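You operate a simulated robot arm through the tools that you are given. There is no shell and no other tool. Be economical: measure what you need, move in short steps, check, and stop when the job is done.

Carry out the task below with a simulated robot arm. There is one attempt and no reset: what you move stays moved.

TASK
Take the yellow cloth on the claw bench top and put it away on the pump tool stand top. Then put the bench mallet on the orange soak pad. Then take the green pipe bung and leave it on top of the small beige mineral block. Then push the bottom drawer of the spares drawer block shut. Keep to this order. Set down upright: green pipe bung.
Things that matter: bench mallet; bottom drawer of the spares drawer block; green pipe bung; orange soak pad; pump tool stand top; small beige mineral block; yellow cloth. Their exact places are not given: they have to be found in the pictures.

Only the result counts: the job must be done as asked and must still hold three seconds after the hand-in. Knocking over, shifting, dropping, spilling or breaking anything else fails it. Flat cloth is picked up by pressing the open fingertips on it (5 to 10 N) and closing them slowly along it; thin cloth reads only 2 to 8 mm in the jaws.

THE ROBOT
A 7-joint arm with a two-finger parallel gripper on a trunk, on a base that drives. Base frame: it is fixed to the floor where the robot stands at the start and does not move with it; the origin is under the middle of the robot, x ahead of it, y to its left, z up. Units: mm, degrees, N and s.
With the tool pointing down near the work surface it reaches from about 480 to 920 mm from the robot's upright axis, wherever it stands. Its first joint turns from -115.0 to 115.0 degrees. Places, roughly: bench mallet (6x6x15 cm) [-1100, 400, 1000]; bottom drawer of the spares drawer block [-800, 1400, 400]; green pipe bung [-1250, 1000, 1000]; orange soak pad (10x10x3 cm) [-1300, 400, 900]; pump tool stand top [3000, 200, 800]; small beige mineral block [-500, 2750, 1000]; yellow cloth (11x9x5 cm) [800, 0, 900]. Payload 3.91 kg.
The TCP is the grasp point between the finger pads, 30 mm short of the fingertips. In the tool frame z runs along the fingers and y along their closing line. Largest opening 110 mm; finger width 20, thickness 10; the body of the gripper, 48 by 112 mm, starts 55 mm behind the TCP.
Orientation is that of the tool frame in the base frame, as a unit quaternion [x, y, z, w]. With the fingers straight down and closing along the base's y, the tool's x points along the base's -x, its y along +y and its z along -z.

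THE INTERFACE
- The arm moves only by the tool play_rows. Its argument "increments" is a list of rows, each a list of 7 numbers: the turn, a rotation vector about the tool's x, y, z in degrees, then the shift along the tool's x, y, z in mm, then the closure, from 0 (fully open) to 1 (shut). In form: [[wx, wy, wz, tx, ty, tz, fingers], ...]. A call has 1 to 8 rows; each row is the pose to reach, as a shift and turn from the pose commanded when the call began, along the tool's axes at that moment. Each row takes 0.2 s and may step no farther than 50 mm and 8.6 degrees from the row before; otherwise, or with a gripper value out of range, the whole call is refused. A pose out of reach is approached as far as the arm can. The call stops where the force on the tool passes 40 N (or 10 N more than at its start, if that is more) or the arm is blocked; 0.2 s more then pass. Each finger travels about 153 mm/s and halts on what it meets, pressing with about 22 N; the grip force reading is that of the motor and also rises with nothing between the fingers. The clock runs only during rows and for 0.2 s after the last one: add rows that repeat a pose to give the fingers time. The reply holds the time, the measured pose of the TCP, the force on the tool along the base axes, the opening and the grip force, in the units named above and with some noise, with the torque about the TCP (base axes, N m) and any sound that the robot's microphone picked up.
- Cameras (640 x 400 px; columns grow to the right, rows downward): "scene" is now at [223.6, 166.6, 1370.8]; the picture's right is [-0.45, -0.89, 0.00], its down [-0.45, 0.23, -0.86] and it looks along [0.77, -0.39, -0.51] (base axes); focal length 295 px, centre (320, 200). "wrist" rides on the gripper at [72, 17, -103] in the tool frame; the picture's right is [-0.23, 0.97, 0.00], its down [-0.76, -0.18, -0.62] and it looks along [-0.61, -0.14, 0.78] (tool axes); focal length 222 px, centre (320, 200).
- capture(camera): a new picture of that camera. No time passes.
- move_column(by): slides the trunk up (or, below 0, down) by that many mm; the arm and the scene camera ride with it, the base frame stays. It gives what a move gives, with no picture.
- base_move(legs): drives the robot by 1 to 6 legs, each [ahead, left, turn to the left] in mm, mm and degrees, along the robot's own axes; the way and the turn of a leg run together, so that a leg with both is an arc; at most 1500 mm and 180 degrees a leg. The arm and the cameras ride along, it lands a little off, and it stops where it bumps. It gives what a move gives.
- turn_head(pan, tilt): turns the head with the scene camera to pan (to the left, within 80 degrees either way) and tilt (down, from -29 to 69), counted from straight ahead of the robot. It gives what a move gives.
- locate(camera, pixels): for up to 12 pixels [column, row] of the newest picture of that camera ("zoom" is the newest enlarged one), the place [x, y, z] in the base frame of the surface seen there, good to about 2 mm. No time passes.
- zoom(camera, box): a new picture of the part [left, top, right, bottom] of that camera's present view, enlarged. No time passes.
- finish_job(): hands the job in; it is judged then, once.

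Go step by step. Measure first, check grasps and placings, and put right what went wrong. The budget is 110 turns and 90 pictures, counting those below and the enlarged ones. Unless the task says otherwise, let go and move clear before handing in.

The tools are called after "Request:" by a JSON object that holds its "method" and its "body". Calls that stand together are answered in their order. play_rows: Moves the arm, as the interface text tells. Its arguments: {"type":"object","properties":{"increments":{"type":"array"}},"required":["increments"]} The other tools are called the same way: move_column (by) slides the trunk up or down; base_move (legs) drives the base; turn_head (pan, tilt) turns the head that bears the scene camera; capture (camera) takes a picture; locate (camera, pixels) gives the place of the surface under pixels of a picture; zoom (camera, box) takes an enlarged picture of a part of a camera's view; finish_job () hands the job in.

At the start:

```text
t: 0.0
position: [550.9, 72.0, 1137.6]
orientation: [0.0, 1.0, -0.001, 0.0]
ft_force: [-0.1, 0.8, -0.3]
moment: [0.01, -0.01, 0.02]
finger_gap: 110.0
gripper_force: 0.0
trunk travel left (down, up): [-700.0, 290.0]
robot x, y, heading: [0.8, -2.6, 0.1]
head pan, tilt: [-26.7, 30.4]
```

scene: 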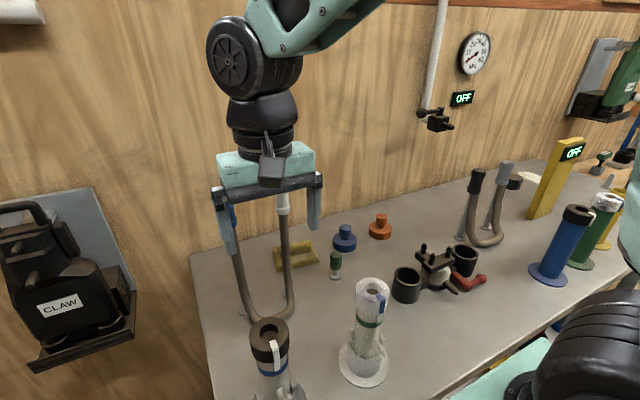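
wrist: 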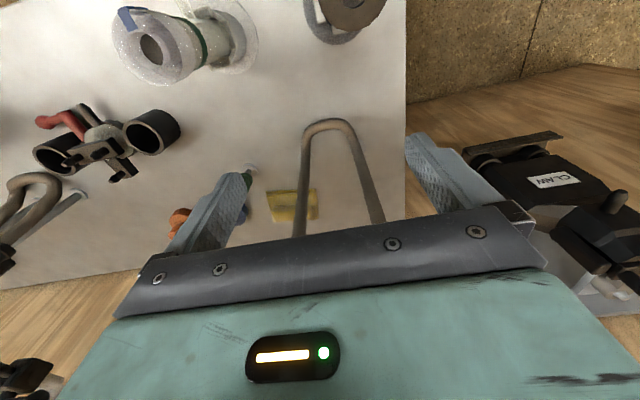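

The scene picture shows the yellow cloth near pixel (297,253), beside a U-shaped pipe. I will enlarge it and measure it.

Request:
{"method": "zoom", "body": {"camera": "scene", "box": [200, 180, 440, 330]}}

Request:
{"method": "zoom", "body": {"camera": "wrist", "box": [160, 110, 420, 272]}}

Request:
{"method": "locate", "body": {"camera": "scene", "pixels": [[297, 253], [278, 257], [316, 258], [275, 268], [309, 240], [297, 260], [285, 240], [270, 312], [345, 235], [335, 255], [370, 290], [250, 340]]}}

```text
2.67 times, centred on (320, 255) of scene
```

zoom: 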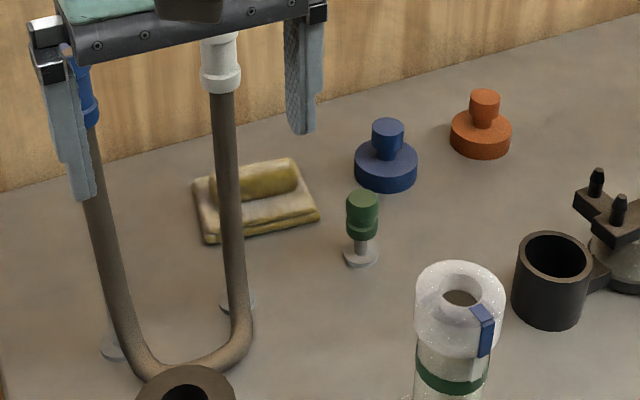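

```text
2.46 times, centred on (290, 191) of wrist
```

zoom: 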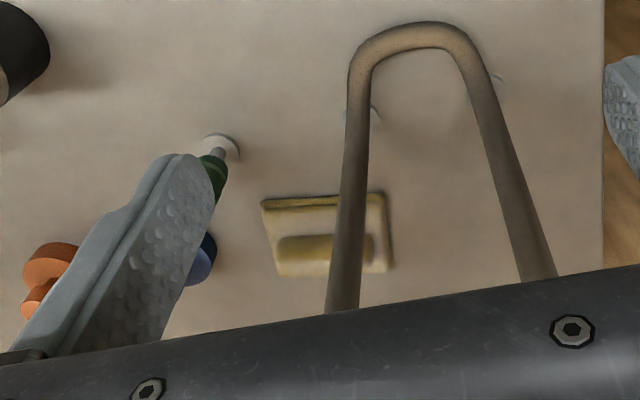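

```text
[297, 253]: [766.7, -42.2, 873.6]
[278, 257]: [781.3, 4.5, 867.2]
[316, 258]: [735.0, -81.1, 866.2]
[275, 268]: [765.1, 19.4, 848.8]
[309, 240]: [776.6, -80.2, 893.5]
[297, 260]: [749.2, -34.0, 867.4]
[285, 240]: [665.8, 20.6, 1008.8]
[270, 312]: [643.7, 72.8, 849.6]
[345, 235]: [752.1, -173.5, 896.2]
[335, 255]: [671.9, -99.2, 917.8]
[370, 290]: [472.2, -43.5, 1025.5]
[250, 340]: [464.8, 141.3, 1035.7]
```

The cloth (zoom 255,200) is folded, with a raised ridge lying along y. The pipe stands in front of it, so I need the pipe's outline and the ridge's extent.

Request:
{"method": "locate", "body": {"camera": "scene", "pixels": [[282.5, 197], [282.5, 210], [234, 212], [238, 245], [281, 249], [310, 247], [295, 245], [295, 249], [274, 251], [277, 270], [318, 260], [287, 280]]}}

Request:
{"method": "locate", "body": {"camera": "wrist", "pixels": [[275, 211], [292, 212], [308, 211], [300, 195], [285, 205], [285, 218], [268, 192], [318, 219], [326, 125], [302, 170], [365, 180], [246, 177]]}}

Request:
{"method": "turn_head", "body": {"pan": 0, "tilt": 30}}

Request:
{"method": "capture", "body": {"camera": "scene"}}

```text
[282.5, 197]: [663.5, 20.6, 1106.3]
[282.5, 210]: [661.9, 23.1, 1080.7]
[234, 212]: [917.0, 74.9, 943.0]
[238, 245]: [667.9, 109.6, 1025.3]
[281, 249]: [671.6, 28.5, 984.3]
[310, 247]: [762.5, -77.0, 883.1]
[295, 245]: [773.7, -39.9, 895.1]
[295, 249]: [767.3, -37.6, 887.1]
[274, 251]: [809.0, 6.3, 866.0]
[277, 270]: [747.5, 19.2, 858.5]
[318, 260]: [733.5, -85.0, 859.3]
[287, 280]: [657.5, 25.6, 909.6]
```

```text
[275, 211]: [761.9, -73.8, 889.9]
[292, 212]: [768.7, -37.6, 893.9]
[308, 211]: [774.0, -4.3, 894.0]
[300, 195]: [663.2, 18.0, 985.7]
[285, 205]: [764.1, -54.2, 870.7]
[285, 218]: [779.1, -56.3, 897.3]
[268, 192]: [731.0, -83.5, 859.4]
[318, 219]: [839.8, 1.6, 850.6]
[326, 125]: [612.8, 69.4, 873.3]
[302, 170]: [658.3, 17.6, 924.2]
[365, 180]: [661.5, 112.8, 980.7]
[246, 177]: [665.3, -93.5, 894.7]
```

```text
t: 0.9
position: [550.6, 71.9, 1137.9]
orientation: [0.001, 1.0, 0.0, 0.0]
ft_force: [0.6, -0.3, -1.0]
moment: [0.0, -0.02, 0.0]
finger_gap: 109.9
gripper_force: 0.0
trunk travel left (down, up): [-700.0, 290.0]
robot x, y, heading: [-1.5, -2.1, 0.3]
head pan, tilt: [0.0, 30.0]
```

```text
85 pictures are left
```

scene: 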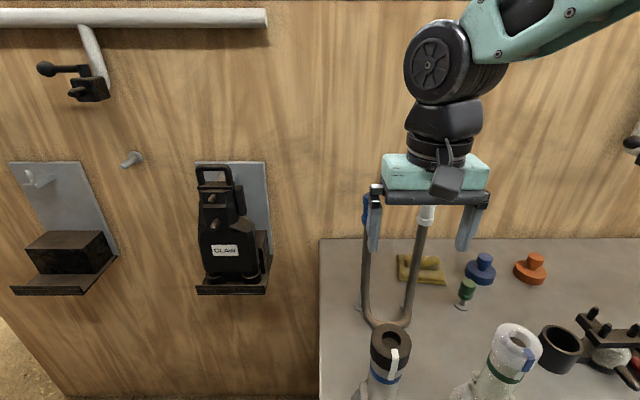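

The pipe arms stand at about (663,20) and (665,111) and reach z≈1125. The cloth ridge runs from (762,-74) to (774,-4) with its top at z≈897. Next I'll check how high the wrist and forearm sit, so the arm clears the pipe.

Request:
{"method": "locate", "body": {"camera": "scene", "pixels": [[437, 100], [437, 65], [520, 45], [610, 15], [447, 180], [437, 120], [505, 340], [385, 335], [483, 258], [427, 210], [373, 205], [467, 285]]}}

```text
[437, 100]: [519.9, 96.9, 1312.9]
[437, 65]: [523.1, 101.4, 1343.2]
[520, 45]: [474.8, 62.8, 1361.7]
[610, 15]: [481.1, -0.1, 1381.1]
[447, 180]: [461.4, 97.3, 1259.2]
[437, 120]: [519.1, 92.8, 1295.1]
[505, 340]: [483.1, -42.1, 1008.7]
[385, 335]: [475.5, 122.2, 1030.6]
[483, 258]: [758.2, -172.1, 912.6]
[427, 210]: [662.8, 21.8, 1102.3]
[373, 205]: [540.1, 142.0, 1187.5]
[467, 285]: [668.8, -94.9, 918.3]
```

The wrist centre sits about 206 mm above the TCP, so a forearm coming straight in would cross the pipe tops. I'll raise the trunk and shift the base right, so the arm reaches in from the pipe-free side.

Request:
{"method": "move_column", "body": {"by": 120}}

Request:
{"method": "base_move", "body": {"legs": [[0, -200, 0]]}}

Request:
{"method": "play_rows", "body": {"increments": [[0, 0, -8, 0, 0, 0, 0], [0, 0, -16, 0, 0, 0, 0], [0, 0, -24, 0, 0, 0, 0], [0, 0, -32, 0, 0, 0, 0], [0, 0, -40, 0, 0, 0, 0], [0, 0, -48, 0, 0, 0, 0], [0, 0, -56, 0, 0, 0, 0], [0, 0, -64, 0, 0, 0, 0]]}}

Request:
{"method": "play_rows", "body": {"increments": [[0, 0, -8, 0, 0, 0, 0], [0, 0, -16, 0, 0, 0, 0]]}}

Request:
{"method": "capture", "body": {"camera": "scene"}}

```text
t: 2.4
position: [551.0, 72.5, 1257.5]
orientation: [0.0, 1.0, 0.0, 0.001]
ft_force: [-0.2, 0.0, -0.6]
moment: [0.02, 0.02, -0.01]
finger_gap: 109.9
gripper_force: 0.0
trunk travel left (down, up): [-820.0, 170.0]
robot x, y, heading: [-3.1, 1.3, 0.2]
head pan, tilt: [0.0, 30.0]
```

```text
t: 4.0
position: [550.5, -129.1, 1259.4]
orientation: [0.0, 1.0, 0.0, 0.0]
ft_force: [-0.2, -0.3, -0.6]
moment: [-0.03, -0.04, 0.02]
finger_gap: 110.2
gripper_force: 0.1
trunk travel left (down, up): [-820.0, 170.0]
robot x, y, heading: [-0.9, -200.6, -0.1]
head pan, tilt: [0.0, 30.0]
```

```text
t: 5.8
position: [549.0, -130.2, 1258.1]
orientation: [-0.531, 0.847, 0.001, 0.0]
ft_force: [0.7, -1.3, -0.8]
moment: [0.04, 0.0, 0.02]
finger_gap: 110.1
gripper_force: 0.2
trunk travel left (down, up): [-820.0, 170.0]
robot x, y, heading: [-3.1, -201.3, -0.3]
head pan, tilt: [0.0, 30.0]
```

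```text
t: 6.4
position: [550.1, -128.6, 1256.9]
orientation: [-0.644, 0.765, 0.0, 0.0]
ft_force: [-0.5, -0.1, -0.4]
moment: [0.01, 0.0, 0.0]
finger_gap: 110.0
gripper_force: 0.0
trunk travel left (down, up): [-820.0, 170.0]
robot x, y, heading: [-1.4, -201.5, 0.1]
head pan, tilt: [0.0, 30.0]
```

```text
84 pictures are left
```

scene: 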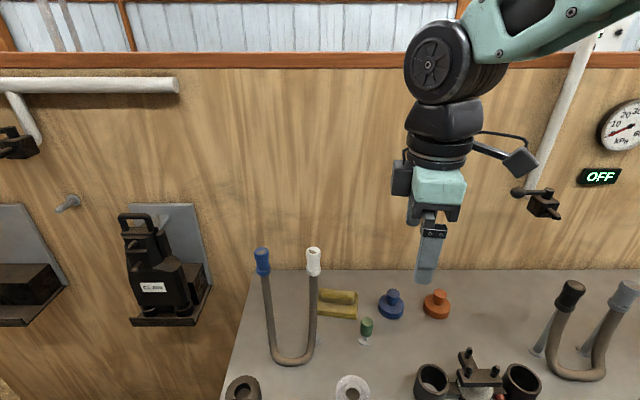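

The view from the right is clear: the cloth shows at (338,303) behind the pipe's white end. I'll move the gripper over it, staying high.

Request:
{"method": "play_rows", "body": {"increments": [[0, 0, 0, -25.5, -40.6, 0, 0], [0, 0, 0, -51, -81.3, 0, 0], [0, 0, 0, -76.5, -122, 0, 0], [0, 0, 0, -102, -162.6, 0, 0], [0, 0, 0, -127.5, -203.2, 0, 0], [0, 0, 0, -127.5, -203.2, 50, 0], [0, 0, 0, -127.5, -203.2, 100, 0], [0, 0, 0, -127.5, -203.2, 150, 0]]}}

Request:
{"method": "capture", "body": {"camera": "scene"}}

Request:
{"method": "capture", "body": {"camera": "wrist"}}

```text
t: 8.2
position: [774.0, -37.2, 1106.9]
orientation: [-0.643, 0.766, 0.0, 0.0]
ft_force: [0.1, 0.3, 0.0]
moment: [0.0, -0.06, -0.04]
finger_gap: 110.1
gripper_force: 0.1
trunk travel left (down, up): [-820.0, 170.0]
robot x, y, heading: [2.8, -201.7, 0.1]
head pan, tilt: [0.0, 30.0]
```

```text
83 pictures are left
```

scene: 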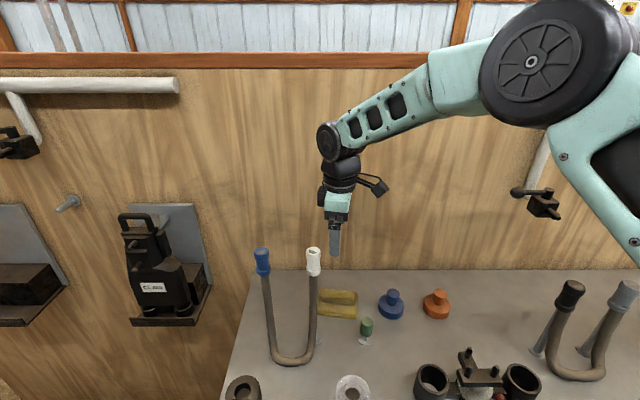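

```text
82 pictures are left
```

wrist: 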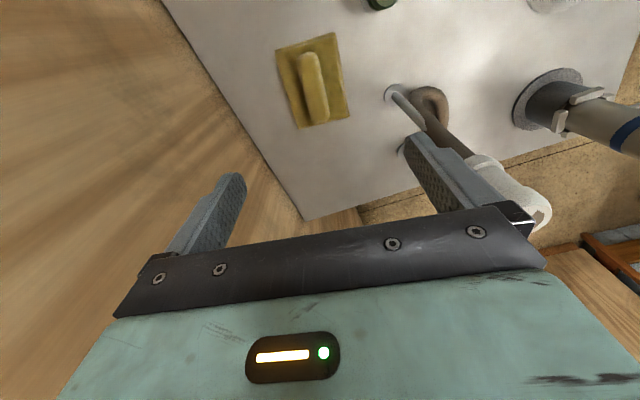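

The arm comes in from the right, clear of the pipe. In the wrist view the cloth ridge runs from (304,60) to (318,118), so I'll check its place again.

Request:
{"method": "locate", "body": {"camera": "wrist", "pixels": [[304, 60], [312, 88], [319, 118], [300, 90], [326, 85], [278, 48], [334, 36], [350, 115], [300, 128], [290, 90], [335, 85], [480, 160]]}}

```text
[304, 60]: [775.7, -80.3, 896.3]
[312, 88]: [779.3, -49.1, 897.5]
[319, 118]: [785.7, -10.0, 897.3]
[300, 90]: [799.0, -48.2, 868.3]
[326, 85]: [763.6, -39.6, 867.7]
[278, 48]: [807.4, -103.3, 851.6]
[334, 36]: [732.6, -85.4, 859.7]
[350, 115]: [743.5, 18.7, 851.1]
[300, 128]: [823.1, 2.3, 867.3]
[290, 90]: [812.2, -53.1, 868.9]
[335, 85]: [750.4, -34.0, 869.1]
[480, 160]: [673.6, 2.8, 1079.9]
```

The ridge is centred at about (780,-45), 33 mm wide, with the cloth layer at z≈868. I'll descend over it with the fingers partly closed.

Request:
{"method": "play_rows", "body": {"increments": [[0, 0, 0, 6.7, -8.3, 40, 0.2], [0, 0, 0, 6.7, -8.3, 85, 0.4], [0, 0, 0, 6.7, -8.3, 130, 0.45], [0, 0, 0, 6.7, -8.3, 165, 0.45], [0, 0, 0, 6.7, -8.3, 190, 0.45], [0, 0, 0, 6.7, -8.3, 200, 0.45]]}}

Request:
{"method": "capture", "body": {"camera": "wrist"}}

```text
t: 9.6
position: [780.9, -45.7, 907.8]
orientation: [-0.642, 0.767, 0.0, 0.0]
ft_force: [-0.8, -0.1, 0.8]
moment: [0.02, -0.02, 0.0]
finger_gap: 60.8
gripper_force: 0.0
trunk travel left (down, up): [-820.0, 170.0]
robot x, y, heading: [-2.2, -198.9, -0.3]
head pan, tilt: [0.0, 30.0]
```

```text
81 pictures are left
```

wrist: 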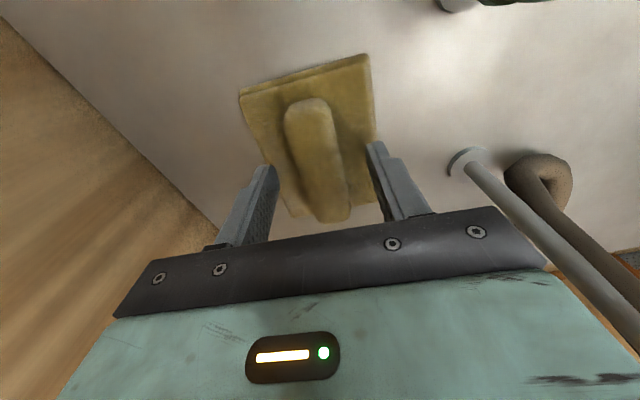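

The fingers straddle the ridge with 61 mm open. I'll go down gently to touch the cloth.

Request:
{"method": "play_rows", "body": {"increments": [[0, 0, 0, 0, 0, 4, 0.45], [0, 0, 0, 0, 0, 7, 0.45], [0, 0, 0, 0, 0, 9, 0.45], [0, 0, 0, 0, 0, 9, 0.45]]}}

```text
t: 10.6
position: [780.3, -46.0, 899.6]
orientation: [-0.643, 0.766, 0.0, 0.0]
ft_force: [0.3, 0.2, 0.3]
moment: [-0.01, -0.01, 0.01]
finger_gap: 60.5
gripper_force: 0.0
trunk travel left (down, up): [-820.0, 170.0]
robot x, y, heading: [3.6, -198.4, 0.1]
head pan, tilt: [0.0, 30.0]
```

Request:
{"method": "play_rows", "body": {"increments": [[0, 0, 0, 0, 0, 2, 0.45], [0, 0, 0, 0, 0, 3, 0.45], [0, 0, 0, 0, 0, 3, 0.45]]}}

```text
t: 11.4
position: [780.5, -47.2, 896.6]
orientation: [-0.643, 0.766, 0.001, 0.0]
ft_force: [-4.0, -0.3, 8.5]
moment: [0.02, 0.18, 0.03]
finger_gap: 60.7
gripper_force: 0.0
trunk travel left (down, up): [-820.0, 170.0]
robot x, y, heading: [-1.5, -199.7, -0.0]
head pan, tilt: [0.0, 30.0]
```

The force reads 8.5 N, so the tips are pressing on the cloth. I'll close slowly along it.

Request:
{"method": "play_rows", "body": {"increments": [[0, 0, 0, 0, 0, 0, 0.53], [0, 0, 0, 0, 0, 0, 0.61], [0, 0, 0, 0, 0, 0, 0.69], [0, 0, 0, 0, 0, 0, 0.77], [0, 0, 0, 0, 0, 0, 0.85], [0, 0, 0, 0, 0, 0, 0.93], [0, 0, 0, 0, 0, 0, 1.0], [0, 0, 0, 0, 0, 0, 1.0]]}}

Request:
{"method": "capture", "body": {"camera": "wrist"}}

```text
t: 13.2
position: [782.4, -49.1, 897.4]
orientation: [-0.642, 0.767, 0.0, 0.001]
ft_force: [5.6, -1.1, 14.4]
moment: [-0.07, -0.02, 0.01]
finger_gap: 27.2
gripper_force: 22.2
trunk travel left (down, up): [-820.0, 170.0]
robot x, y, heading: [1.2, -206.3, -0.3]
head pan, tilt: [0.0, 30.0]
```

```text
80 pictures are left
```

wrist: 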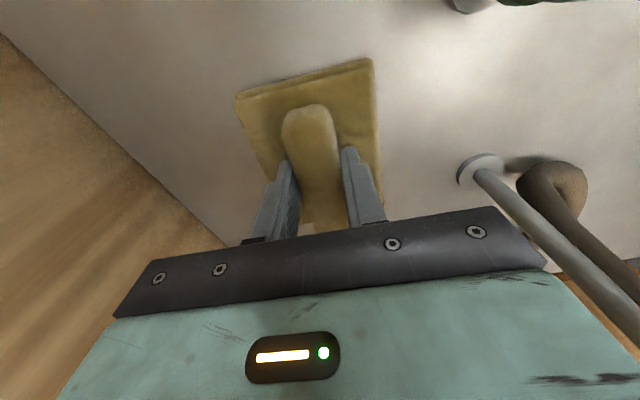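

The jaws hold the ridge at 27 mm with 22 N. I'll lift slowly and check.

Request:
{"method": "play_rows", "body": {"increments": [[0, 0, 0, 0, 0, -5, 1], [0, 0, 0, 0, 0, -15, 1], [0, 0, 0, 0, 0, -30, 1], [0, 0, 0, 0, 0, -55, 1], [0, 0, 0, 0, 0, -85, 1], [0, 0, 0, 0, 0, -115, 1]]}}

Request:
{"method": "capture", "body": {"camera": "wrist"}}

Request:
{"method": "capture", "body": {"camera": "scene"}}

```text
t: 14.6
position: [780.6, -47.4, 1010.6]
orientation: [-0.643, 0.766, 0.0, -0.001]
ft_force: [-0.3, 0.1, -1.1]
moment: [-0.02, 0.02, 0.01]
finger_gap: 27.6
gripper_force: 22.1
trunk travel left (down, up): [-820.0, 170.0]
robot x, y, heading: [-0.9, -199.8, -0.1]
head pan, tilt: [0.0, 30.0]
```

```text
79 pictures are left
```

wrist: 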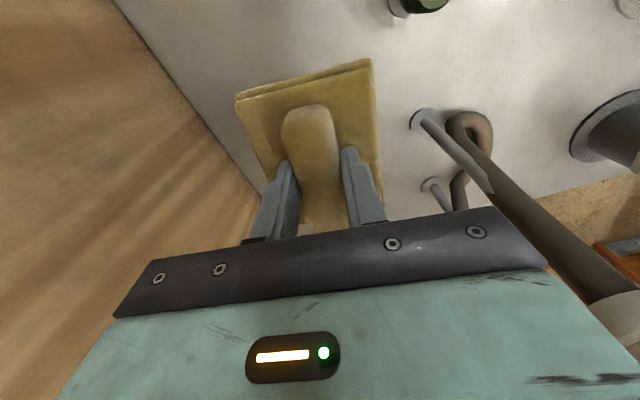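

```text
78 pictures are left
```

scene: 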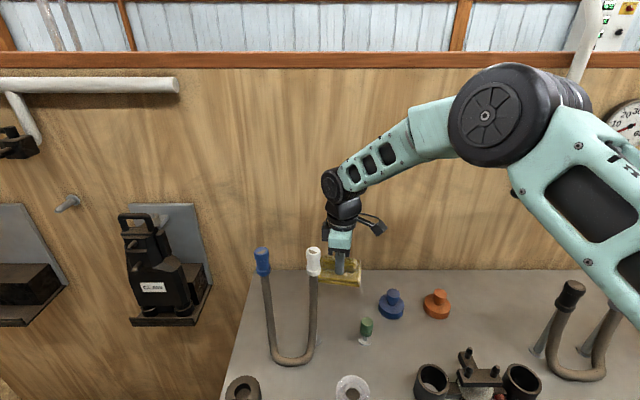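

The cloth is held. I'll raise and retract the arm, then look around for the way to the pump tool stand.

Request:
{"method": "play_rows", "body": {"increments": [[0, 0, 0, 0, 0, -50, 1], [0, 0, 0, 0, 0, -100, 1], [0, 0, 0, 0, 0, -150, 1], [0, 0, 0, 0, 0, -200, 1], [0, 0, 0, 0, 0, -250, 1]]}}

Request:
{"method": "play_rows", "body": {"increments": [[0, 0, 0, 25, 41, 0, 1], [0, 0, 0, 50, 82, 0, 1], [0, 0, 0, 75, 123, 0, 1], [0, 0, 0, 100, 164, 0, 1], [0, 0, 0, 125, 204, 0, 1], [0, 0, 0, 125, 254, 0, 1]]}}

Request:
{"method": "turn_head", "body": {"pan": 70, "tilt": 20}}

Request:
{"method": "capture", "body": {"camera": "scene"}}

Request:
{"method": "turn_head", "body": {"pan": -70, "tilt": 20}}

Request:
{"method": "capture", "body": {"camera": "scene"}}

```text
t: 15.8
position: [777.8, -45.1, 1261.5]
orientation: [-0.643, 0.766, 0.0, -0.001]
ft_force: [-0.7, 0.3, -0.5]
moment: [-0.03, -0.01, 0.02]
finger_gap: 27.4
gripper_force: 21.7
trunk travel left (down, up): [-820.0, 170.0]
robot x, y, heading: [-2.2, -201.0, -0.4]
head pan, tilt: [0.0, 30.0]
```

```text
t: 17.2
position: [507.0, -126.4, 1259.7]
orientation: [-0.642, 0.766, -0.001, 0.0]
ft_force: [0.7, -0.2, -0.5]
moment: [-0.03, 0.04, -0.01]
finger_gap: 27.7
gripper_force: 22.2
trunk travel left (down, up): [-820.0, 170.0]
robot x, y, heading: [-1.7, -200.7, 0.1]
head pan, tilt: [0.0, 30.0]
```

```text
t: 18.6
position: [506.2, -125.6, 1258.9]
orientation: [-0.642, 0.767, 0.001, 0.0]
ft_force: [-0.1, 0.4, -0.7]
moment: [0.01, -0.01, 0.02]
finger_gap: 27.5
gripper_force: 21.9
trunk travel left (down, up): [-820.0, 170.0]
robot x, y, heading: [2.1, -198.7, -0.3]
head pan, tilt: [70.0, 20.0]
```

```text
77 pictures are left
```

scene: 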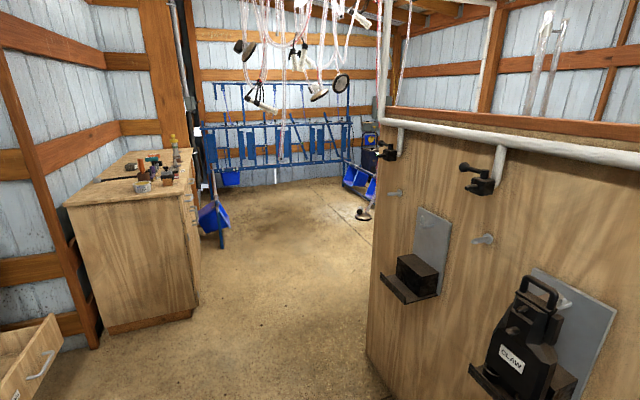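

```text
t: 20.9
position: [506.5, -125.4, 1259.0]
orientation: [-0.643, 0.766, 0.0, 0.0]
ft_force: [-0.5, -0.5, 0.1]
moment: [-0.02, -0.01, -0.02]
finger_gap: 27.5
gripper_force: 22.3
trunk travel left (down, up): [-820.0, 170.0]
robot x, y, heading: [-1.0, -198.8, -0.1]
head pan, tilt: [-70.0, 20.0]
```

```text
76 pictures are left
```

scene: 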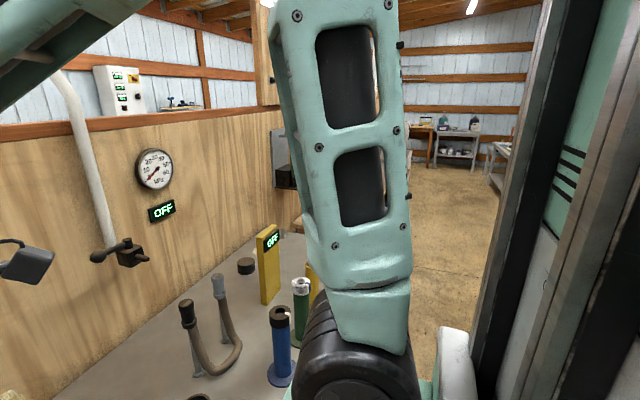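

The divider wall blocks straight ahead. I'll measure where it ends on each side.

Request:
{"method": "locate", "body": {"camera": "scene", "pixels": [[290, 150], [265, 100], [295, 215], [430, 165], [455, 140], [500, 150], [440, 300], [450, 190], [285, 180], [180, 110], [410, 180], [475, 150]]}}

Request:
{"method": "turn_head", "body": {"pan": 55, "tilt": 20}}

Request:
{"method": "capture", "body": {"camera": "scene"}}

Request:
{"method": "turn_head", "body": {"pan": -40, "tilt": 10}}

Request:
{"method": "capture", "body": {"camera": "scene"}}

```text
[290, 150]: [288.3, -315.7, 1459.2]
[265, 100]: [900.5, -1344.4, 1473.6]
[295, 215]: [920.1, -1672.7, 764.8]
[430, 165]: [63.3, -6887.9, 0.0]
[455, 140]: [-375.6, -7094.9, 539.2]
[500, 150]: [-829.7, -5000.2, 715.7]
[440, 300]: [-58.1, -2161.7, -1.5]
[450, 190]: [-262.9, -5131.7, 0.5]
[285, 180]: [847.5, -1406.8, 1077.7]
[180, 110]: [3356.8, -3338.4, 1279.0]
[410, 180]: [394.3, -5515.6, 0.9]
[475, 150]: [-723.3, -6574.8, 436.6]
```

```text
t: 22.9
position: [506.5, -125.6, 1259.3]
orientation: [-0.642, 0.767, -0.001, 0.0]
ft_force: [0.1, 0.2, -0.7]
moment: [0.02, 0.0, -0.03]
finger_gap: 27.6
gripper_force: 22.0
trunk travel left (down, up): [-820.0, 170.0]
robot x, y, heading: [-0.5, -202.0, -0.2]
head pan, tilt: [55.0, 20.0]
```

```text
75 pictures are left
```

scene: 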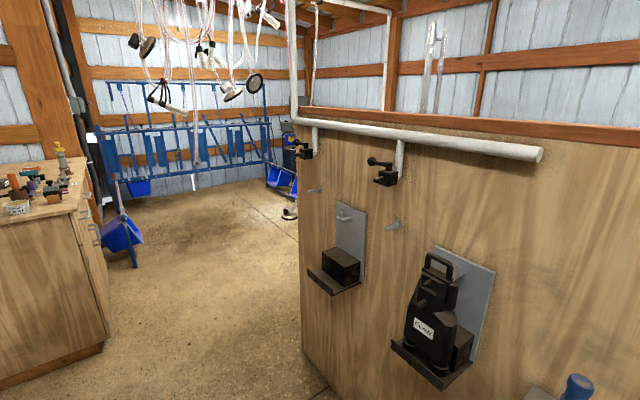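

```text
t: 24.6
position: [507.0, -126.3, 1259.7]
orientation: [-0.643, 0.766, 0.0, 0.0]
ft_force: [-0.1, -0.1, -1.0]
moment: [0.01, -0.02, -0.02]
finger_gap: 27.5
gripper_force: 21.9
trunk travel left (down, up): [-820.0, 170.0]
robot x, y, heading: [-1.5, -203.7, -0.2]
head pan, tilt: [-40.0, 10.0]
```

```text
74 pictures are left
```

scene: 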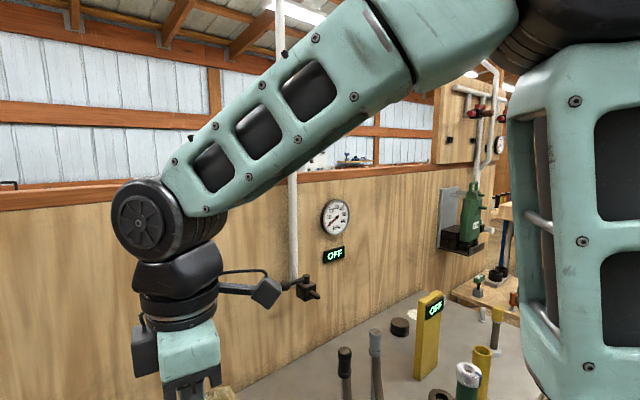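

I need floor coordinates on the left side, so I'll look there again and measure.

Request:
{"method": "turn_head", "body": {"pan": 50, "tilt": 20}}

Request:
{"method": "capture", "body": {"camera": "scene"}}

Request:
{"method": "locate", "body": {"camera": "scene", "pixels": [[275, 355], [280, 240], [270, 200], [250, 200], [180, 200], [100, 210], [50, 350], [100, 270], [200, 300], [276, 150], [240, 180], [75, 320]]}}

```text
t: 26.3
position: [506.7, -124.2, 1259.1]
orientation: [-0.642, 0.766, 0.0, 0.0]
ft_force: [0.5, 0.8, -0.8]
moment: [0.0, -0.05, 0.0]
finger_gap: 27.6
gripper_force: 21.9
trunk travel left (down, up): [-820.0, 170.0]
robot x, y, heading: [0.8, -203.4, -0.3]
head pan, tilt: [50.0, 20.0]
```

```text
73 pictures are left
```

scene: 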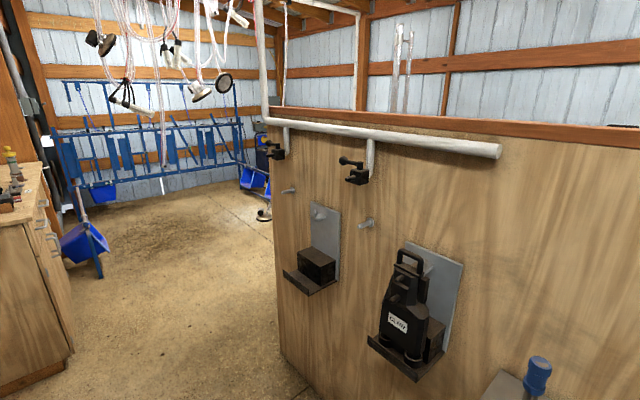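

```text
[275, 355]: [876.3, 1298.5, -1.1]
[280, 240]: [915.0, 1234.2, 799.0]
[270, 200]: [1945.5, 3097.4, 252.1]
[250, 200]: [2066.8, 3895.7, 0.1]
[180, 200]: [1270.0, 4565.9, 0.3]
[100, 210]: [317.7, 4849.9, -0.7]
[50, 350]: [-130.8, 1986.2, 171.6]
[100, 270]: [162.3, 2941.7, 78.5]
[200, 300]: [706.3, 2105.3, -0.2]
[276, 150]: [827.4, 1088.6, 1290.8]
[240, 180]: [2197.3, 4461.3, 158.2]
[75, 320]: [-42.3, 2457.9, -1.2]
```

The divider ends at about (890,1310), and the floor beyond it is open past y≈1320. I'll drive left, then round that end.

Request:
{"method": "base_move", "body": {"legs": [[0, 900, 0], [150, 750, 0], [800, 700, 0]]}}

Request:
{"method": "turn_head", "body": {"pan": -45, "tilt": 20}}

Request:
{"method": "capture", "body": {"camera": "scene"}}

```text
t: 39.9
position: [1459.3, 2245.9, 1258.9]
orientation: [-0.642, 0.767, 0.0, 0.0]
ft_force: [-0.3, -0.6, -0.3]
moment: [-0.02, -0.02, 0.03]
finger_gap: 27.1
gripper_force: 21.7
trunk travel left (down, up): [-820.0, 170.0]
robot x, y, heading: [950.9, 2174.1, -0.2]
head pan, tilt: [50.0, 20.0]
```

```text
t: 41.6
position: [1459.7, 2246.3, 1259.1]
orientation: [-0.641, 0.767, 0.0, 0.0]
ft_force: [1.1, 0.3, -0.9]
moment: [-0.01, -0.02, -0.01]
finger_gap: 27.5
gripper_force: 22.3
trunk travel left (down, up): [-820.0, 170.0]
robot x, y, heading: [955.0, 2172.3, -0.1]
head pan, tilt: [-45.0, 20.0]
```

```text
72 pictures are left
```

scene: 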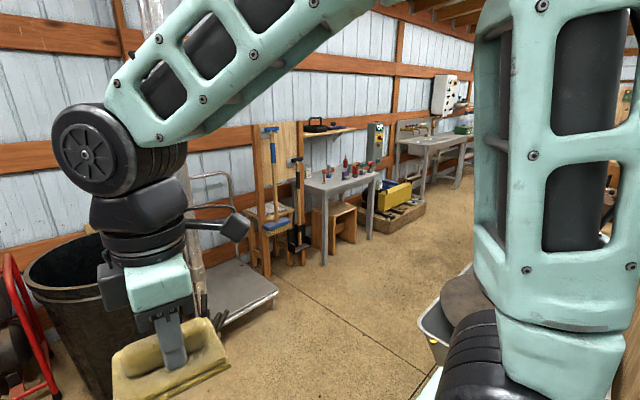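

The grey stand with items at (340,185) is probably the pump tool stand. I'll measure it.

Request:
{"method": "locate", "body": {"camera": "scene", "pixels": [[340, 183], [318, 190], [370, 178], [365, 172], [325, 262], [371, 238], [270, 300], [400, 235], [290, 260], [430, 150], [225, 300], [380, 330]]}}

Request:
{"method": "zoom", "body": {"camera": "scene", "box": [250, 110, 450, 270]}}

```text
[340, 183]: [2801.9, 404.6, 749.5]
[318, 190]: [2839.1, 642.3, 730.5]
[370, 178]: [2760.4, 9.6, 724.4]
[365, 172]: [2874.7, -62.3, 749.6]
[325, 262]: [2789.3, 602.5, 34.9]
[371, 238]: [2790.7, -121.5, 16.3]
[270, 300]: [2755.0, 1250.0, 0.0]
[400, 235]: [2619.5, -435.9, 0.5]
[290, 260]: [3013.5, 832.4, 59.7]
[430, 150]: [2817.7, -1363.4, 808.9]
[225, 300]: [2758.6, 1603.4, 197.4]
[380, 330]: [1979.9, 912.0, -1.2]
```

```text
2.50 times, centred on (350, 190) of scene
```

zoom: 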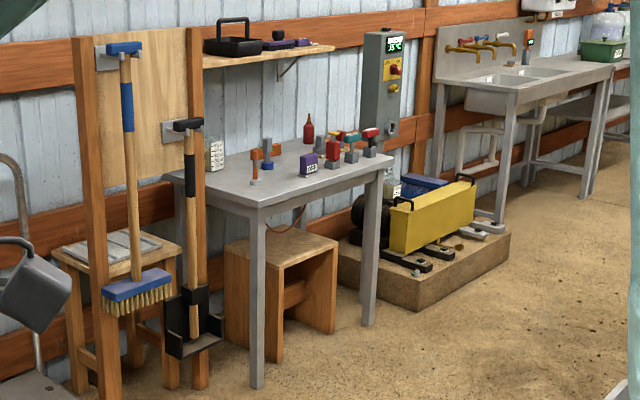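

The stand top is at z≈750, over x≥2750 and y from -120 to 640. I'll check the near-right floor before driving there.

Request:
{"method": "locate", "body": {"camera": "scene", "pixels": [[425, 325], [445, 355], [460, 275], [75, 270], [100, 345], [170, 390], [400, 380], [500, 300], [440, 240], [300, 370]]}}

Request:
{"method": "turn_head", "body": {"pan": -20, "tilt": 30}}

Request:
{"method": "capture", "body": {"camera": "scene"}}

Request:
{"method": "turn_head", "body": {"pan": -70, "tilt": 35}}

Request:
{"method": "capture", "body": {"camera": "scene"}}

```text
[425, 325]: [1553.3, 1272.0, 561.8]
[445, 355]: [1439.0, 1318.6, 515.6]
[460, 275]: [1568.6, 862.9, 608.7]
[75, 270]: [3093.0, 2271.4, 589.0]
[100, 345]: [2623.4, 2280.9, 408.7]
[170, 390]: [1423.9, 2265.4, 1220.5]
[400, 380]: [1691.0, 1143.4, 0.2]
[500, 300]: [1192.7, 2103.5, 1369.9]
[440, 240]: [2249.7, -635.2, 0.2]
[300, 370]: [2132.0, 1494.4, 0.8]
```

```text
t: 42.5
position: [1459.5, 2246.2, 1259.8]
orientation: [-0.642, 0.767, 0.0, 0.0]
ft_force: [-0.7, -0.1, -0.7]
moment: [0.0, 0.01, 0.0]
finger_gap: 27.6
gripper_force: 22.0
trunk travel left (down, up): [-820.0, 170.0]
robot x, y, heading: [951.3, 2171.6, -0.1]
head pan, tilt: [-20.0, 30.0]
```

```text
70 pictures are left
```

scene: 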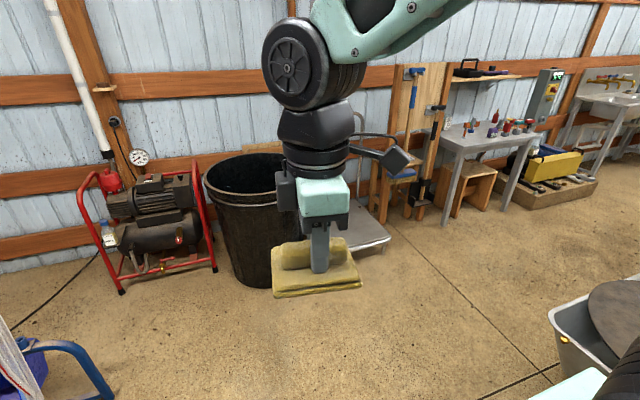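

```text
t: 43.7
position: [1459.5, 2245.2, 1259.9]
orientation: [-0.641, 0.767, 0.0, 0.0]
ft_force: [0.0, -0.4, 0.0]
moment: [0.01, 0.01, -0.02]
finger_gap: 27.2
gripper_force: 22.1
trunk travel left (down, up): [-820.0, 170.0]
robot x, y, heading: [952.7, 2168.4, -0.2]
head pan, tilt: [-70.0, 35.0]
```

```text
69 pictures are left
```

scene: 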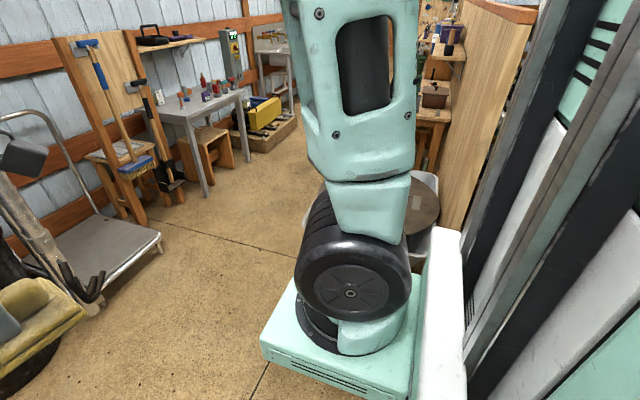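

A grey bin stands at about x 1300–1570, y 860–1320, and the rest is clear. I'll drive ahead to x≈2050, then right to y≈350, facing the stand.

Request:
{"method": "base_move", "body": {"legs": [[1100, 0, 0], [0, -1000, 0], [0, -800, 0]]}}

Request:
{"method": "turn_head", "body": {"pan": 0, "tilt": 35}}

Request:
{"method": "capture", "body": {"camera": "scene"}}

```text
t: 51.4
position: [2529.4, 1886.1, 1261.2]
orientation: [-0.653, 0.757, 0.001, 0.007]
ft_force: [-2.1, 11.8, 1.0]
moment: [0.24, -0.02, 0.27]
finger_gap: 28.5
gripper_force: 22.0
trunk travel left (down, up): [-820.0, 170.0]
robot x, y, heading: [2028.0, 1803.7, -1.2]
head pan, tilt: [-70.0, 35.0]
stopped in leg 2: the robot was blocked; the commanded pose is now the measured one
```

```text
t: 52.8
position: [2528.8, 1885.5, 1261.5]
orientation: [-0.652, 0.758, 0.0, 0.006]
ft_force: [-1.8, 18.8, 1.1]
moment: [0.5, -0.02, 0.51]
finger_gap: 28.7
gripper_force: 21.8
trunk travel left (down, up): [-820.0, 170.0]
robot x, y, heading: [2031.7, 1802.3, -1.1]
head pan, tilt: [0.0, 35.0]
```

```text
68 pictures are left
```

scene: 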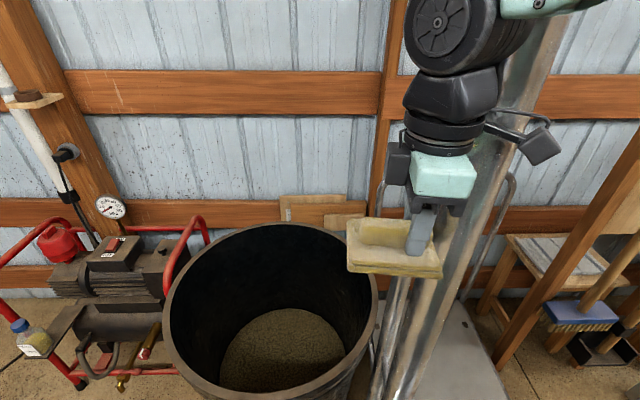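

The arm touched a tall shiny pole at (490,200), with force y +18 N. I'll back away to the left and then backwards.

Request:
{"method": "base_move", "body": {"legs": [[0, 150, 0], [-250, 0, 0]]}}

Request:
{"method": "turn_head", "body": {"pan": -15, "tilt": 20}}

Request:
{"method": "capture", "body": {"camera": "scene"}}

```text
t: 55.6
position: [2281.6, 2039.0, 1259.5]
orientation: [-0.651, 0.759, 0.002, 0.006]
ft_force: [0.4, -0.4, 0.1]
moment: [0.01, -0.01, -0.03]
finger_gap: 27.7
gripper_force: 21.5
trunk travel left (down, up): [-820.0, 170.0]
robot x, y, heading: [1779.1, 1954.8, -1.4]
head pan, tilt: [0.0, 35.0]
```

```text
t: 56.4
position: [2282.6, 2039.3, 1260.2]
orientation: [-0.651, 0.759, 0.001, 0.005]
ft_force: [0.3, -0.9, -0.5]
moment: [-0.05, -0.01, -0.03]
finger_gap: 27.5
gripper_force: 22.4
trunk travel left (down, up): [-820.0, 170.0]
robot x, y, heading: [1780.7, 1958.8, -1.0]
head pan, tilt: [-15.0, 20.0]
```

```text
67 pictures are left
```

scene: 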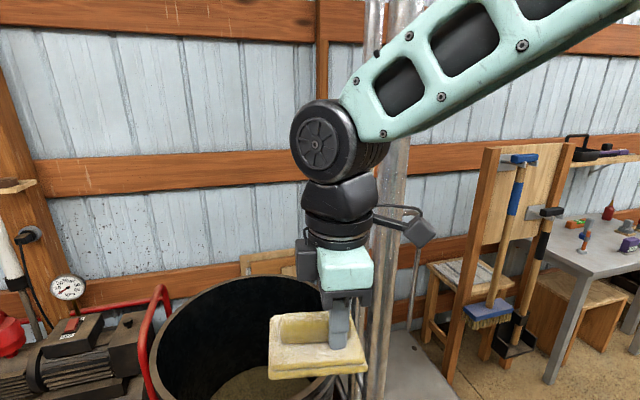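

The pole is a fixed floor-to-ceiling post at (395,250). I'll locate it.

Request:
{"method": "locate", "body": {"camera": "scene", "pixels": [[395, 200], [383, 250], [372, 380], [395, 60], [375, 30], [385, 300], [430, 380], [470, 370], [395, 390]]}}

```text
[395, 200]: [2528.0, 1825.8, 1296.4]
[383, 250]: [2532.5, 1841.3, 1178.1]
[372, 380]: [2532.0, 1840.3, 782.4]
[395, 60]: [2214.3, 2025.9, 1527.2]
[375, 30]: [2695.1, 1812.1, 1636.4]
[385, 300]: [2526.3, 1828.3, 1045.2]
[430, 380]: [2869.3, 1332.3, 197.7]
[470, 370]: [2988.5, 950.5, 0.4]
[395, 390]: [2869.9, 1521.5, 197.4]
```

The post is fixed at about (2530,1835). I'll pass it at x≈1860, then move ahead and continue right.

Request:
{"method": "base_move", "body": {"legs": [[90, 0, 0], [0, -350, 0], [200, -100, 1], [0, -1130, 0]]}}

Request:
{"method": "turn_head", "body": {"pan": 0, "tilt": 35}}

Request:
{"method": "capture", "body": {"camera": "scene"}}

```text
t: 59.6
position: [2365.4, 1691.3, 1261.1]
orientation: [-0.648, 0.762, 0.001, 0.006]
ft_force: [0.5, -0.1, -0.2]
moment: [-0.04, -0.02, 0.0]
finger_gap: 27.6
gripper_force: 21.9
trunk travel left (down, up): [-820.0, 170.0]
robot x, y, heading: [1863.2, 1610.2, -1.5]
head pan, tilt: [-15.0, 20.0]
stopped in leg 3: the robot was blocked; the commanded pose is now the measured one
```

```text
t: 60.4
position: [2366.4, 1691.4, 1261.7]
orientation: [-0.648, 0.762, 0.001, 0.005]
ft_force: [-0.8, 0.6, -1.3]
moment: [-0.03, 0.0, -0.01]
finger_gap: 27.6
gripper_force: 21.9
trunk travel left (down, up): [-820.0, 170.0]
robot x, y, heading: [1863.4, 1617.2, -1.5]
head pan, tilt: [0.0, 35.0]
```

```text
66 pictures are left
```

scene: 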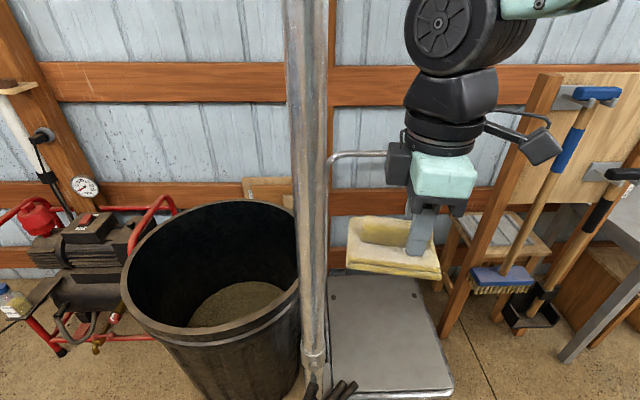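

The base was blocked at (1863,1610) with no force on the arm. I'll look down and to the right for the obstacle.

Request:
{"method": "locate", "body": {"camera": "scene", "pixels": [[340, 385], [325, 395], [400, 395], [445, 390], [315, 350]]}}

Request:
{"method": "turn_head", "body": {"pan": -70, "tilt": 60}}

Request:
{"method": "capture", "body": {"camera": "scene"}}

Request:
{"method": "turn_head", "body": {"pan": 0, "tilt": 68}}

Request:
{"method": "capture", "body": {"camera": "scene"}}

```text
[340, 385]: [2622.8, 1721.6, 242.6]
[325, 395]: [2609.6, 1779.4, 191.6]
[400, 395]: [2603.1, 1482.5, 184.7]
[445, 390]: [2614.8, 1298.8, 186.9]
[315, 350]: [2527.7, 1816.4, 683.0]
```

```text
t: 61.8
position: [2365.3, 1691.2, 1261.6]
orientation: [-0.648, 0.762, 0.003, 0.005]
ft_force: [0.0, -0.7, -0.6]
moment: [0.0, -0.01, -0.02]
finger_gap: 27.5
gripper_force: 22.4
trunk travel left (down, up): [-820.0, 170.0]
robot x, y, heading: [1864.1, 1614.6, -1.5]
head pan, tilt: [-70.0, 60.0]
```

```text
65 pictures are left
```

scene: 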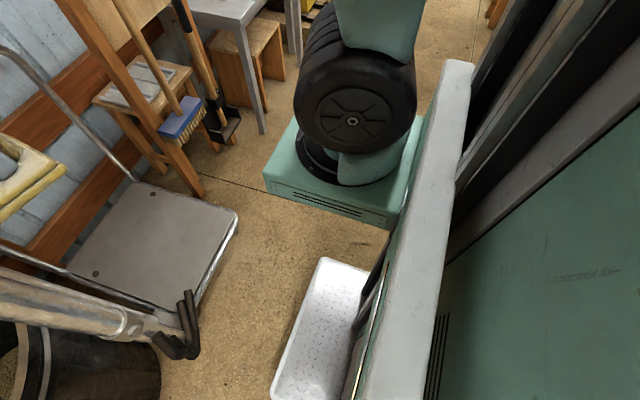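

```text
t: 63.2
position: [2365.6, 1691.0, 1261.6]
orientation: [-0.648, 0.762, 0.001, 0.006]
ft_force: [-0.1, -0.9, -1.3]
moment: [0.01, 0.01, 0.04]
finger_gap: 27.4
gripper_force: 21.8
trunk travel left (down, up): [-820.0, 170.0]
robot x, y, heading: [1864.6, 1614.3, -1.7]
head pan, tilt: [0.0, 68.0]
```

```text
64 pictures are left
```

scene: 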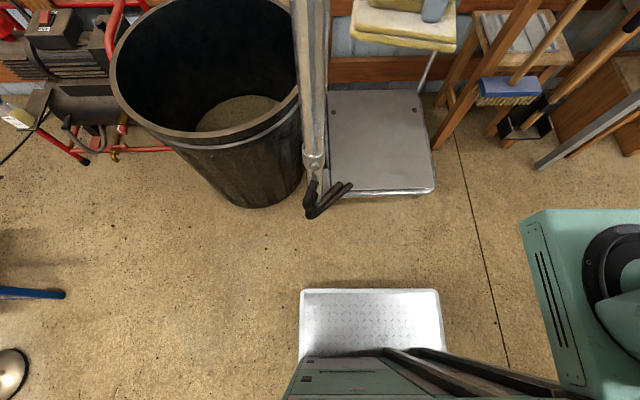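

Request:
{"method": "locate", "body": {"camera": "scene", "pixels": [[370, 295], [305, 295], [438, 295], [525, 225], [575, 380], [600, 212], [320, 190], [330, 205], [20, 370], [40, 293], [300, 350], [520, 390]]}}

Request:
{"method": "turn_head", "body": {"pan": -80, "tilt": 35}}

Request:
{"method": "capture", "body": {"camera": "scene"}}

Request:
{"method": "locate", "body": {"camera": "scene", "pixels": [[280, 340], [330, 385], [400, 320], [240, 200], [420, 200], [430, 160], [200, 250], [350, 290], [440, 240], [150, 350], [410, 380], [435, 260]]}}

```text
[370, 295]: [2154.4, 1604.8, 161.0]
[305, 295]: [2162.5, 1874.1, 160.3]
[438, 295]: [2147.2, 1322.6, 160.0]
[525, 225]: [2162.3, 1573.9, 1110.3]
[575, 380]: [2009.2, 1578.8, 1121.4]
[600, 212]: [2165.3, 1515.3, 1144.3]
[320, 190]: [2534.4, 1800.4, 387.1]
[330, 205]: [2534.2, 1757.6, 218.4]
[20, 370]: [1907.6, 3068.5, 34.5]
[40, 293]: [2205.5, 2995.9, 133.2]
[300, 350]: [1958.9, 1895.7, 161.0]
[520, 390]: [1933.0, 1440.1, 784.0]
```

```text
t: 64.8
position: [2366.1, 1691.7, 1261.8]
orientation: [-0.648, 0.761, 0.001, 0.006]
ft_force: [0.1, -0.4, -0.6]
moment: [0.0, 0.0, -0.02]
finger_gap: 27.5
gripper_force: 21.9
trunk travel left (down, up): [-820.0, 170.0]
robot x, y, heading: [1863.5, 1613.9, -1.4]
head pan, tilt: [-80.0, 35.0]
```

```text
63 pictures are left
```

scene: 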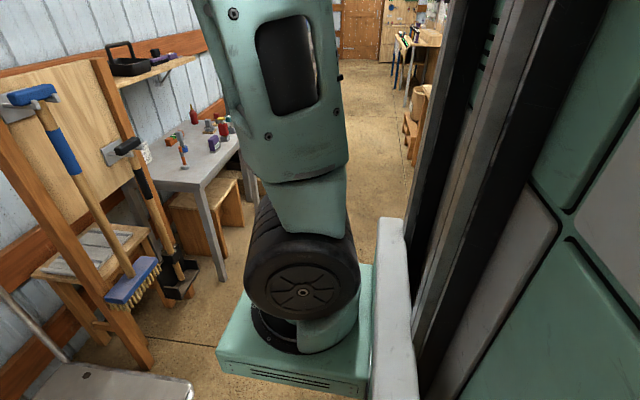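

```text
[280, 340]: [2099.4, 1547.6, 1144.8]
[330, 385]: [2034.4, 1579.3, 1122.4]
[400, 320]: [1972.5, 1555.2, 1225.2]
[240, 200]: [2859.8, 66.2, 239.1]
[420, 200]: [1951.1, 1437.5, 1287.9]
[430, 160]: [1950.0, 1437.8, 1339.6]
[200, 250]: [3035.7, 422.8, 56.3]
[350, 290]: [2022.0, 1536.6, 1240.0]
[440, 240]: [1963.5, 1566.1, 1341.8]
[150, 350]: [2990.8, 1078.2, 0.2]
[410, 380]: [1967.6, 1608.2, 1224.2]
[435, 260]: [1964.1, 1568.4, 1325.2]
```

The base is about ±290 mm by ±275 mm, so its rear right corner is touching the grey bin. I'll step slightly left, then straight ahead, then right.

Request:
{"method": "base_move", "body": {"legs": [[0, 12, 0], [200, 0, 0], [0, -300, 1.5], [0, -900, 0]]}}

Request:
{"method": "turn_head", "body": {"pan": 0, "tilt": 35}}

Request:
{"method": "capture", "body": {"camera": "scene"}}

```text
t: 72.8
position: [2555.4, 495.0, 1261.7]
orientation: [-0.658, 0.753, 0.001, 0.006]
ft_force: [-0.4, -0.4, -1.2]
moment: [-0.03, 0.01, 0.0]
finger_gap: 27.3
gripper_force: 21.5
trunk travel left (down, up): [-820.0, 170.0]
robot x, y, heading: [2052.8, 408.9, -0.2]
head pan, tilt: [-80.0, 35.0]
```

```text
t: 74.3
position: [2553.3, 496.3, 1260.3]
orientation: [-0.658, 0.753, 0.002, 0.006]
ft_force: [-0.1, -0.6, -0.3]
moment: [-0.03, 0.02, -0.01]
finger_gap: 27.6
gripper_force: 21.9
trunk travel left (down, up): [-820.0, 170.0]
robot x, y, heading: [2055.6, 404.7, -0.0]
head pan, tilt: [0.0, 35.0]
```

```text
62 pictures are left
```

scene: 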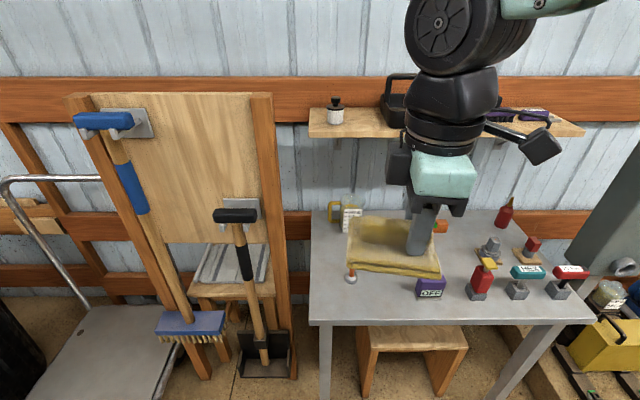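

I'm now facing the stand. I'll map the free patches on its top near (390,300) and (330,300).

Request:
{"method": "locate", "body": {"camera": "scene", "pixels": [[313, 322], [345, 322], [385, 300], [352, 280], [352, 265], [418, 296], [350, 230], [325, 240], [333, 270], [318, 225], [445, 318], [430, 283]]}}

Request:
{"method": "zoom", "body": {"camera": "scene", "box": [300, 190, 460, 330]}}

Request:
{"method": "capture", "body": {"camera": "wrist"}}

```text
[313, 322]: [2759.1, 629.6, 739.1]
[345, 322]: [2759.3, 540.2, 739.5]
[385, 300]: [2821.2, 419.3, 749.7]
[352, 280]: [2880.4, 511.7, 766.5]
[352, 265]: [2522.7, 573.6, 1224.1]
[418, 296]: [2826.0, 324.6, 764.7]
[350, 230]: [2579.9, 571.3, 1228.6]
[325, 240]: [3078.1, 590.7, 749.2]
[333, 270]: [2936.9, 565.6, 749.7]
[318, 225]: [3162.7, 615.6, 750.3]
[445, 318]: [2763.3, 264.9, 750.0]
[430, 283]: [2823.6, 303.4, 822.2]
```

```text
2.86 times, centred on (380, 260) of scene
```

zoom: 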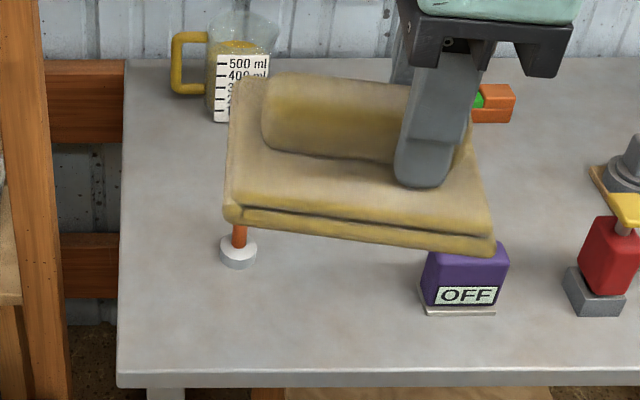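

```text
60 pictures are left
```

wrist: 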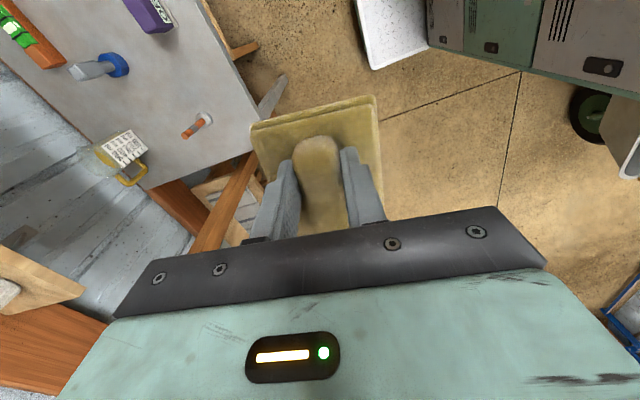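

A free patch lies around (2822,412), between the orange pin (2885,511) and the purple block (2826,303). I'll lower the trunk and move over it.

Request:
{"method": "move_column", "body": {"by": -100}}

Request:
{"method": "play_rows", "body": {"increments": [[0, 0, 0, 7.5, -46, 0, 1], [0, 0, 0, 15, -92, 0, 1], [0, 0, 0, 22.5, -138, 0, 1], [0, 0, 0, 30, -184, 0, 1], [0, 0, 0, 38, -230, 0, 1], [0, 0, 0, 45, -276, 0, 1], [0, 0, 0, 45, -276, 50, 1], [0, 0, 0, 45, -276, 100, 1]]}}

Request:
{"method": "capture", "body": {"camera": "wrist"}}

Request:
{"method": "capture", "body": {"camera": "scene"}}

```text
t: 75.6
position: [2552.6, 496.0, 1161.0]
orientation: [-0.658, 0.753, 0.001, 0.006]
ft_force: [-0.3, -0.2, -0.1]
moment: [-0.03, 0.0, 0.02]
finger_gap: 27.6
gripper_force: 21.8
trunk travel left (down, up): [-720.0, 270.0]
robot x, y, heading: [2053.0, 404.4, -0.5]
head pan, tilt: [0.0, 35.0]
```

```text
t: 77.4
position: [2820.6, 416.6, 1060.8]
orientation: [-0.658, 0.753, 0.0, 0.006]
ft_force: [-0.3, -0.4, -0.3]
moment: [-0.03, -0.04, -0.01]
finger_gap: 27.4
gripper_force: 22.5
trunk travel left (down, up): [-720.0, 270.0]
robot x, y, heading: [2054.0, 410.0, -0.2]
head pan, tilt: [0.0, 35.0]
```

```text
59 pictures are left
```

wrist: 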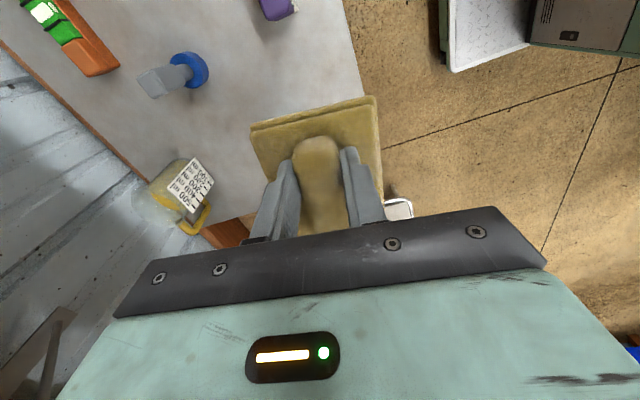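

```text
58 pictures are left
```

scene: 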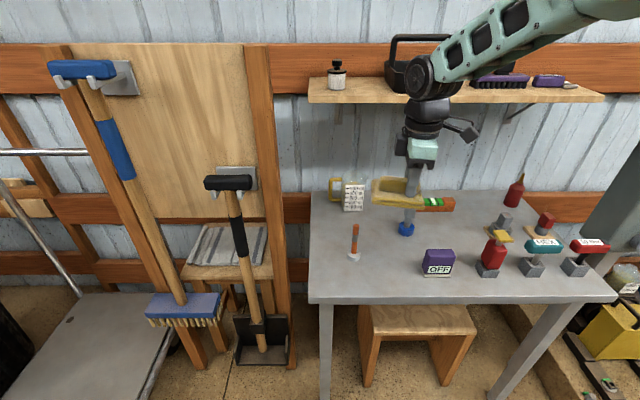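

Request:
{"method": "locate", "body": {"camera": "scene", "pixels": [[406, 230], [398, 232], [425, 272], [436, 275], [353, 257], [356, 228], [436, 250]]}}

Request:
{"method": "play_rows", "body": {"increments": [[0, 0, 0, 0, 0, 48, 1], [0, 0, 0, 0, 0, 96, 1], [0, 0, 0, 0, 0, 144, 1], [0, 0, 0, 0, 0, 180, 1]]}}

```text
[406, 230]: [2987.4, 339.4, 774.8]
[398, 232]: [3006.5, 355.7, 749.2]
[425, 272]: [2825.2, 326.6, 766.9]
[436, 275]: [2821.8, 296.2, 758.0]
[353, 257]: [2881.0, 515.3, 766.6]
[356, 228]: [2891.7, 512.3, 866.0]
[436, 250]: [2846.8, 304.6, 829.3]
```

```text
t: 78.4
position: [2821.1, 417.6, 881.1]
orientation: [-0.658, 0.753, 0.001, 0.006]
ft_force: [0.0, -0.3, -0.7]
moment: [0.0, -0.02, -0.02]
finger_gap: 27.4
gripper_force: 22.1
trunk travel left (down, up): [-720.0, 270.0]
robot x, y, heading: [2057.2, 406.8, -0.1]
head pan, tilt: [0.0, 35.0]
```

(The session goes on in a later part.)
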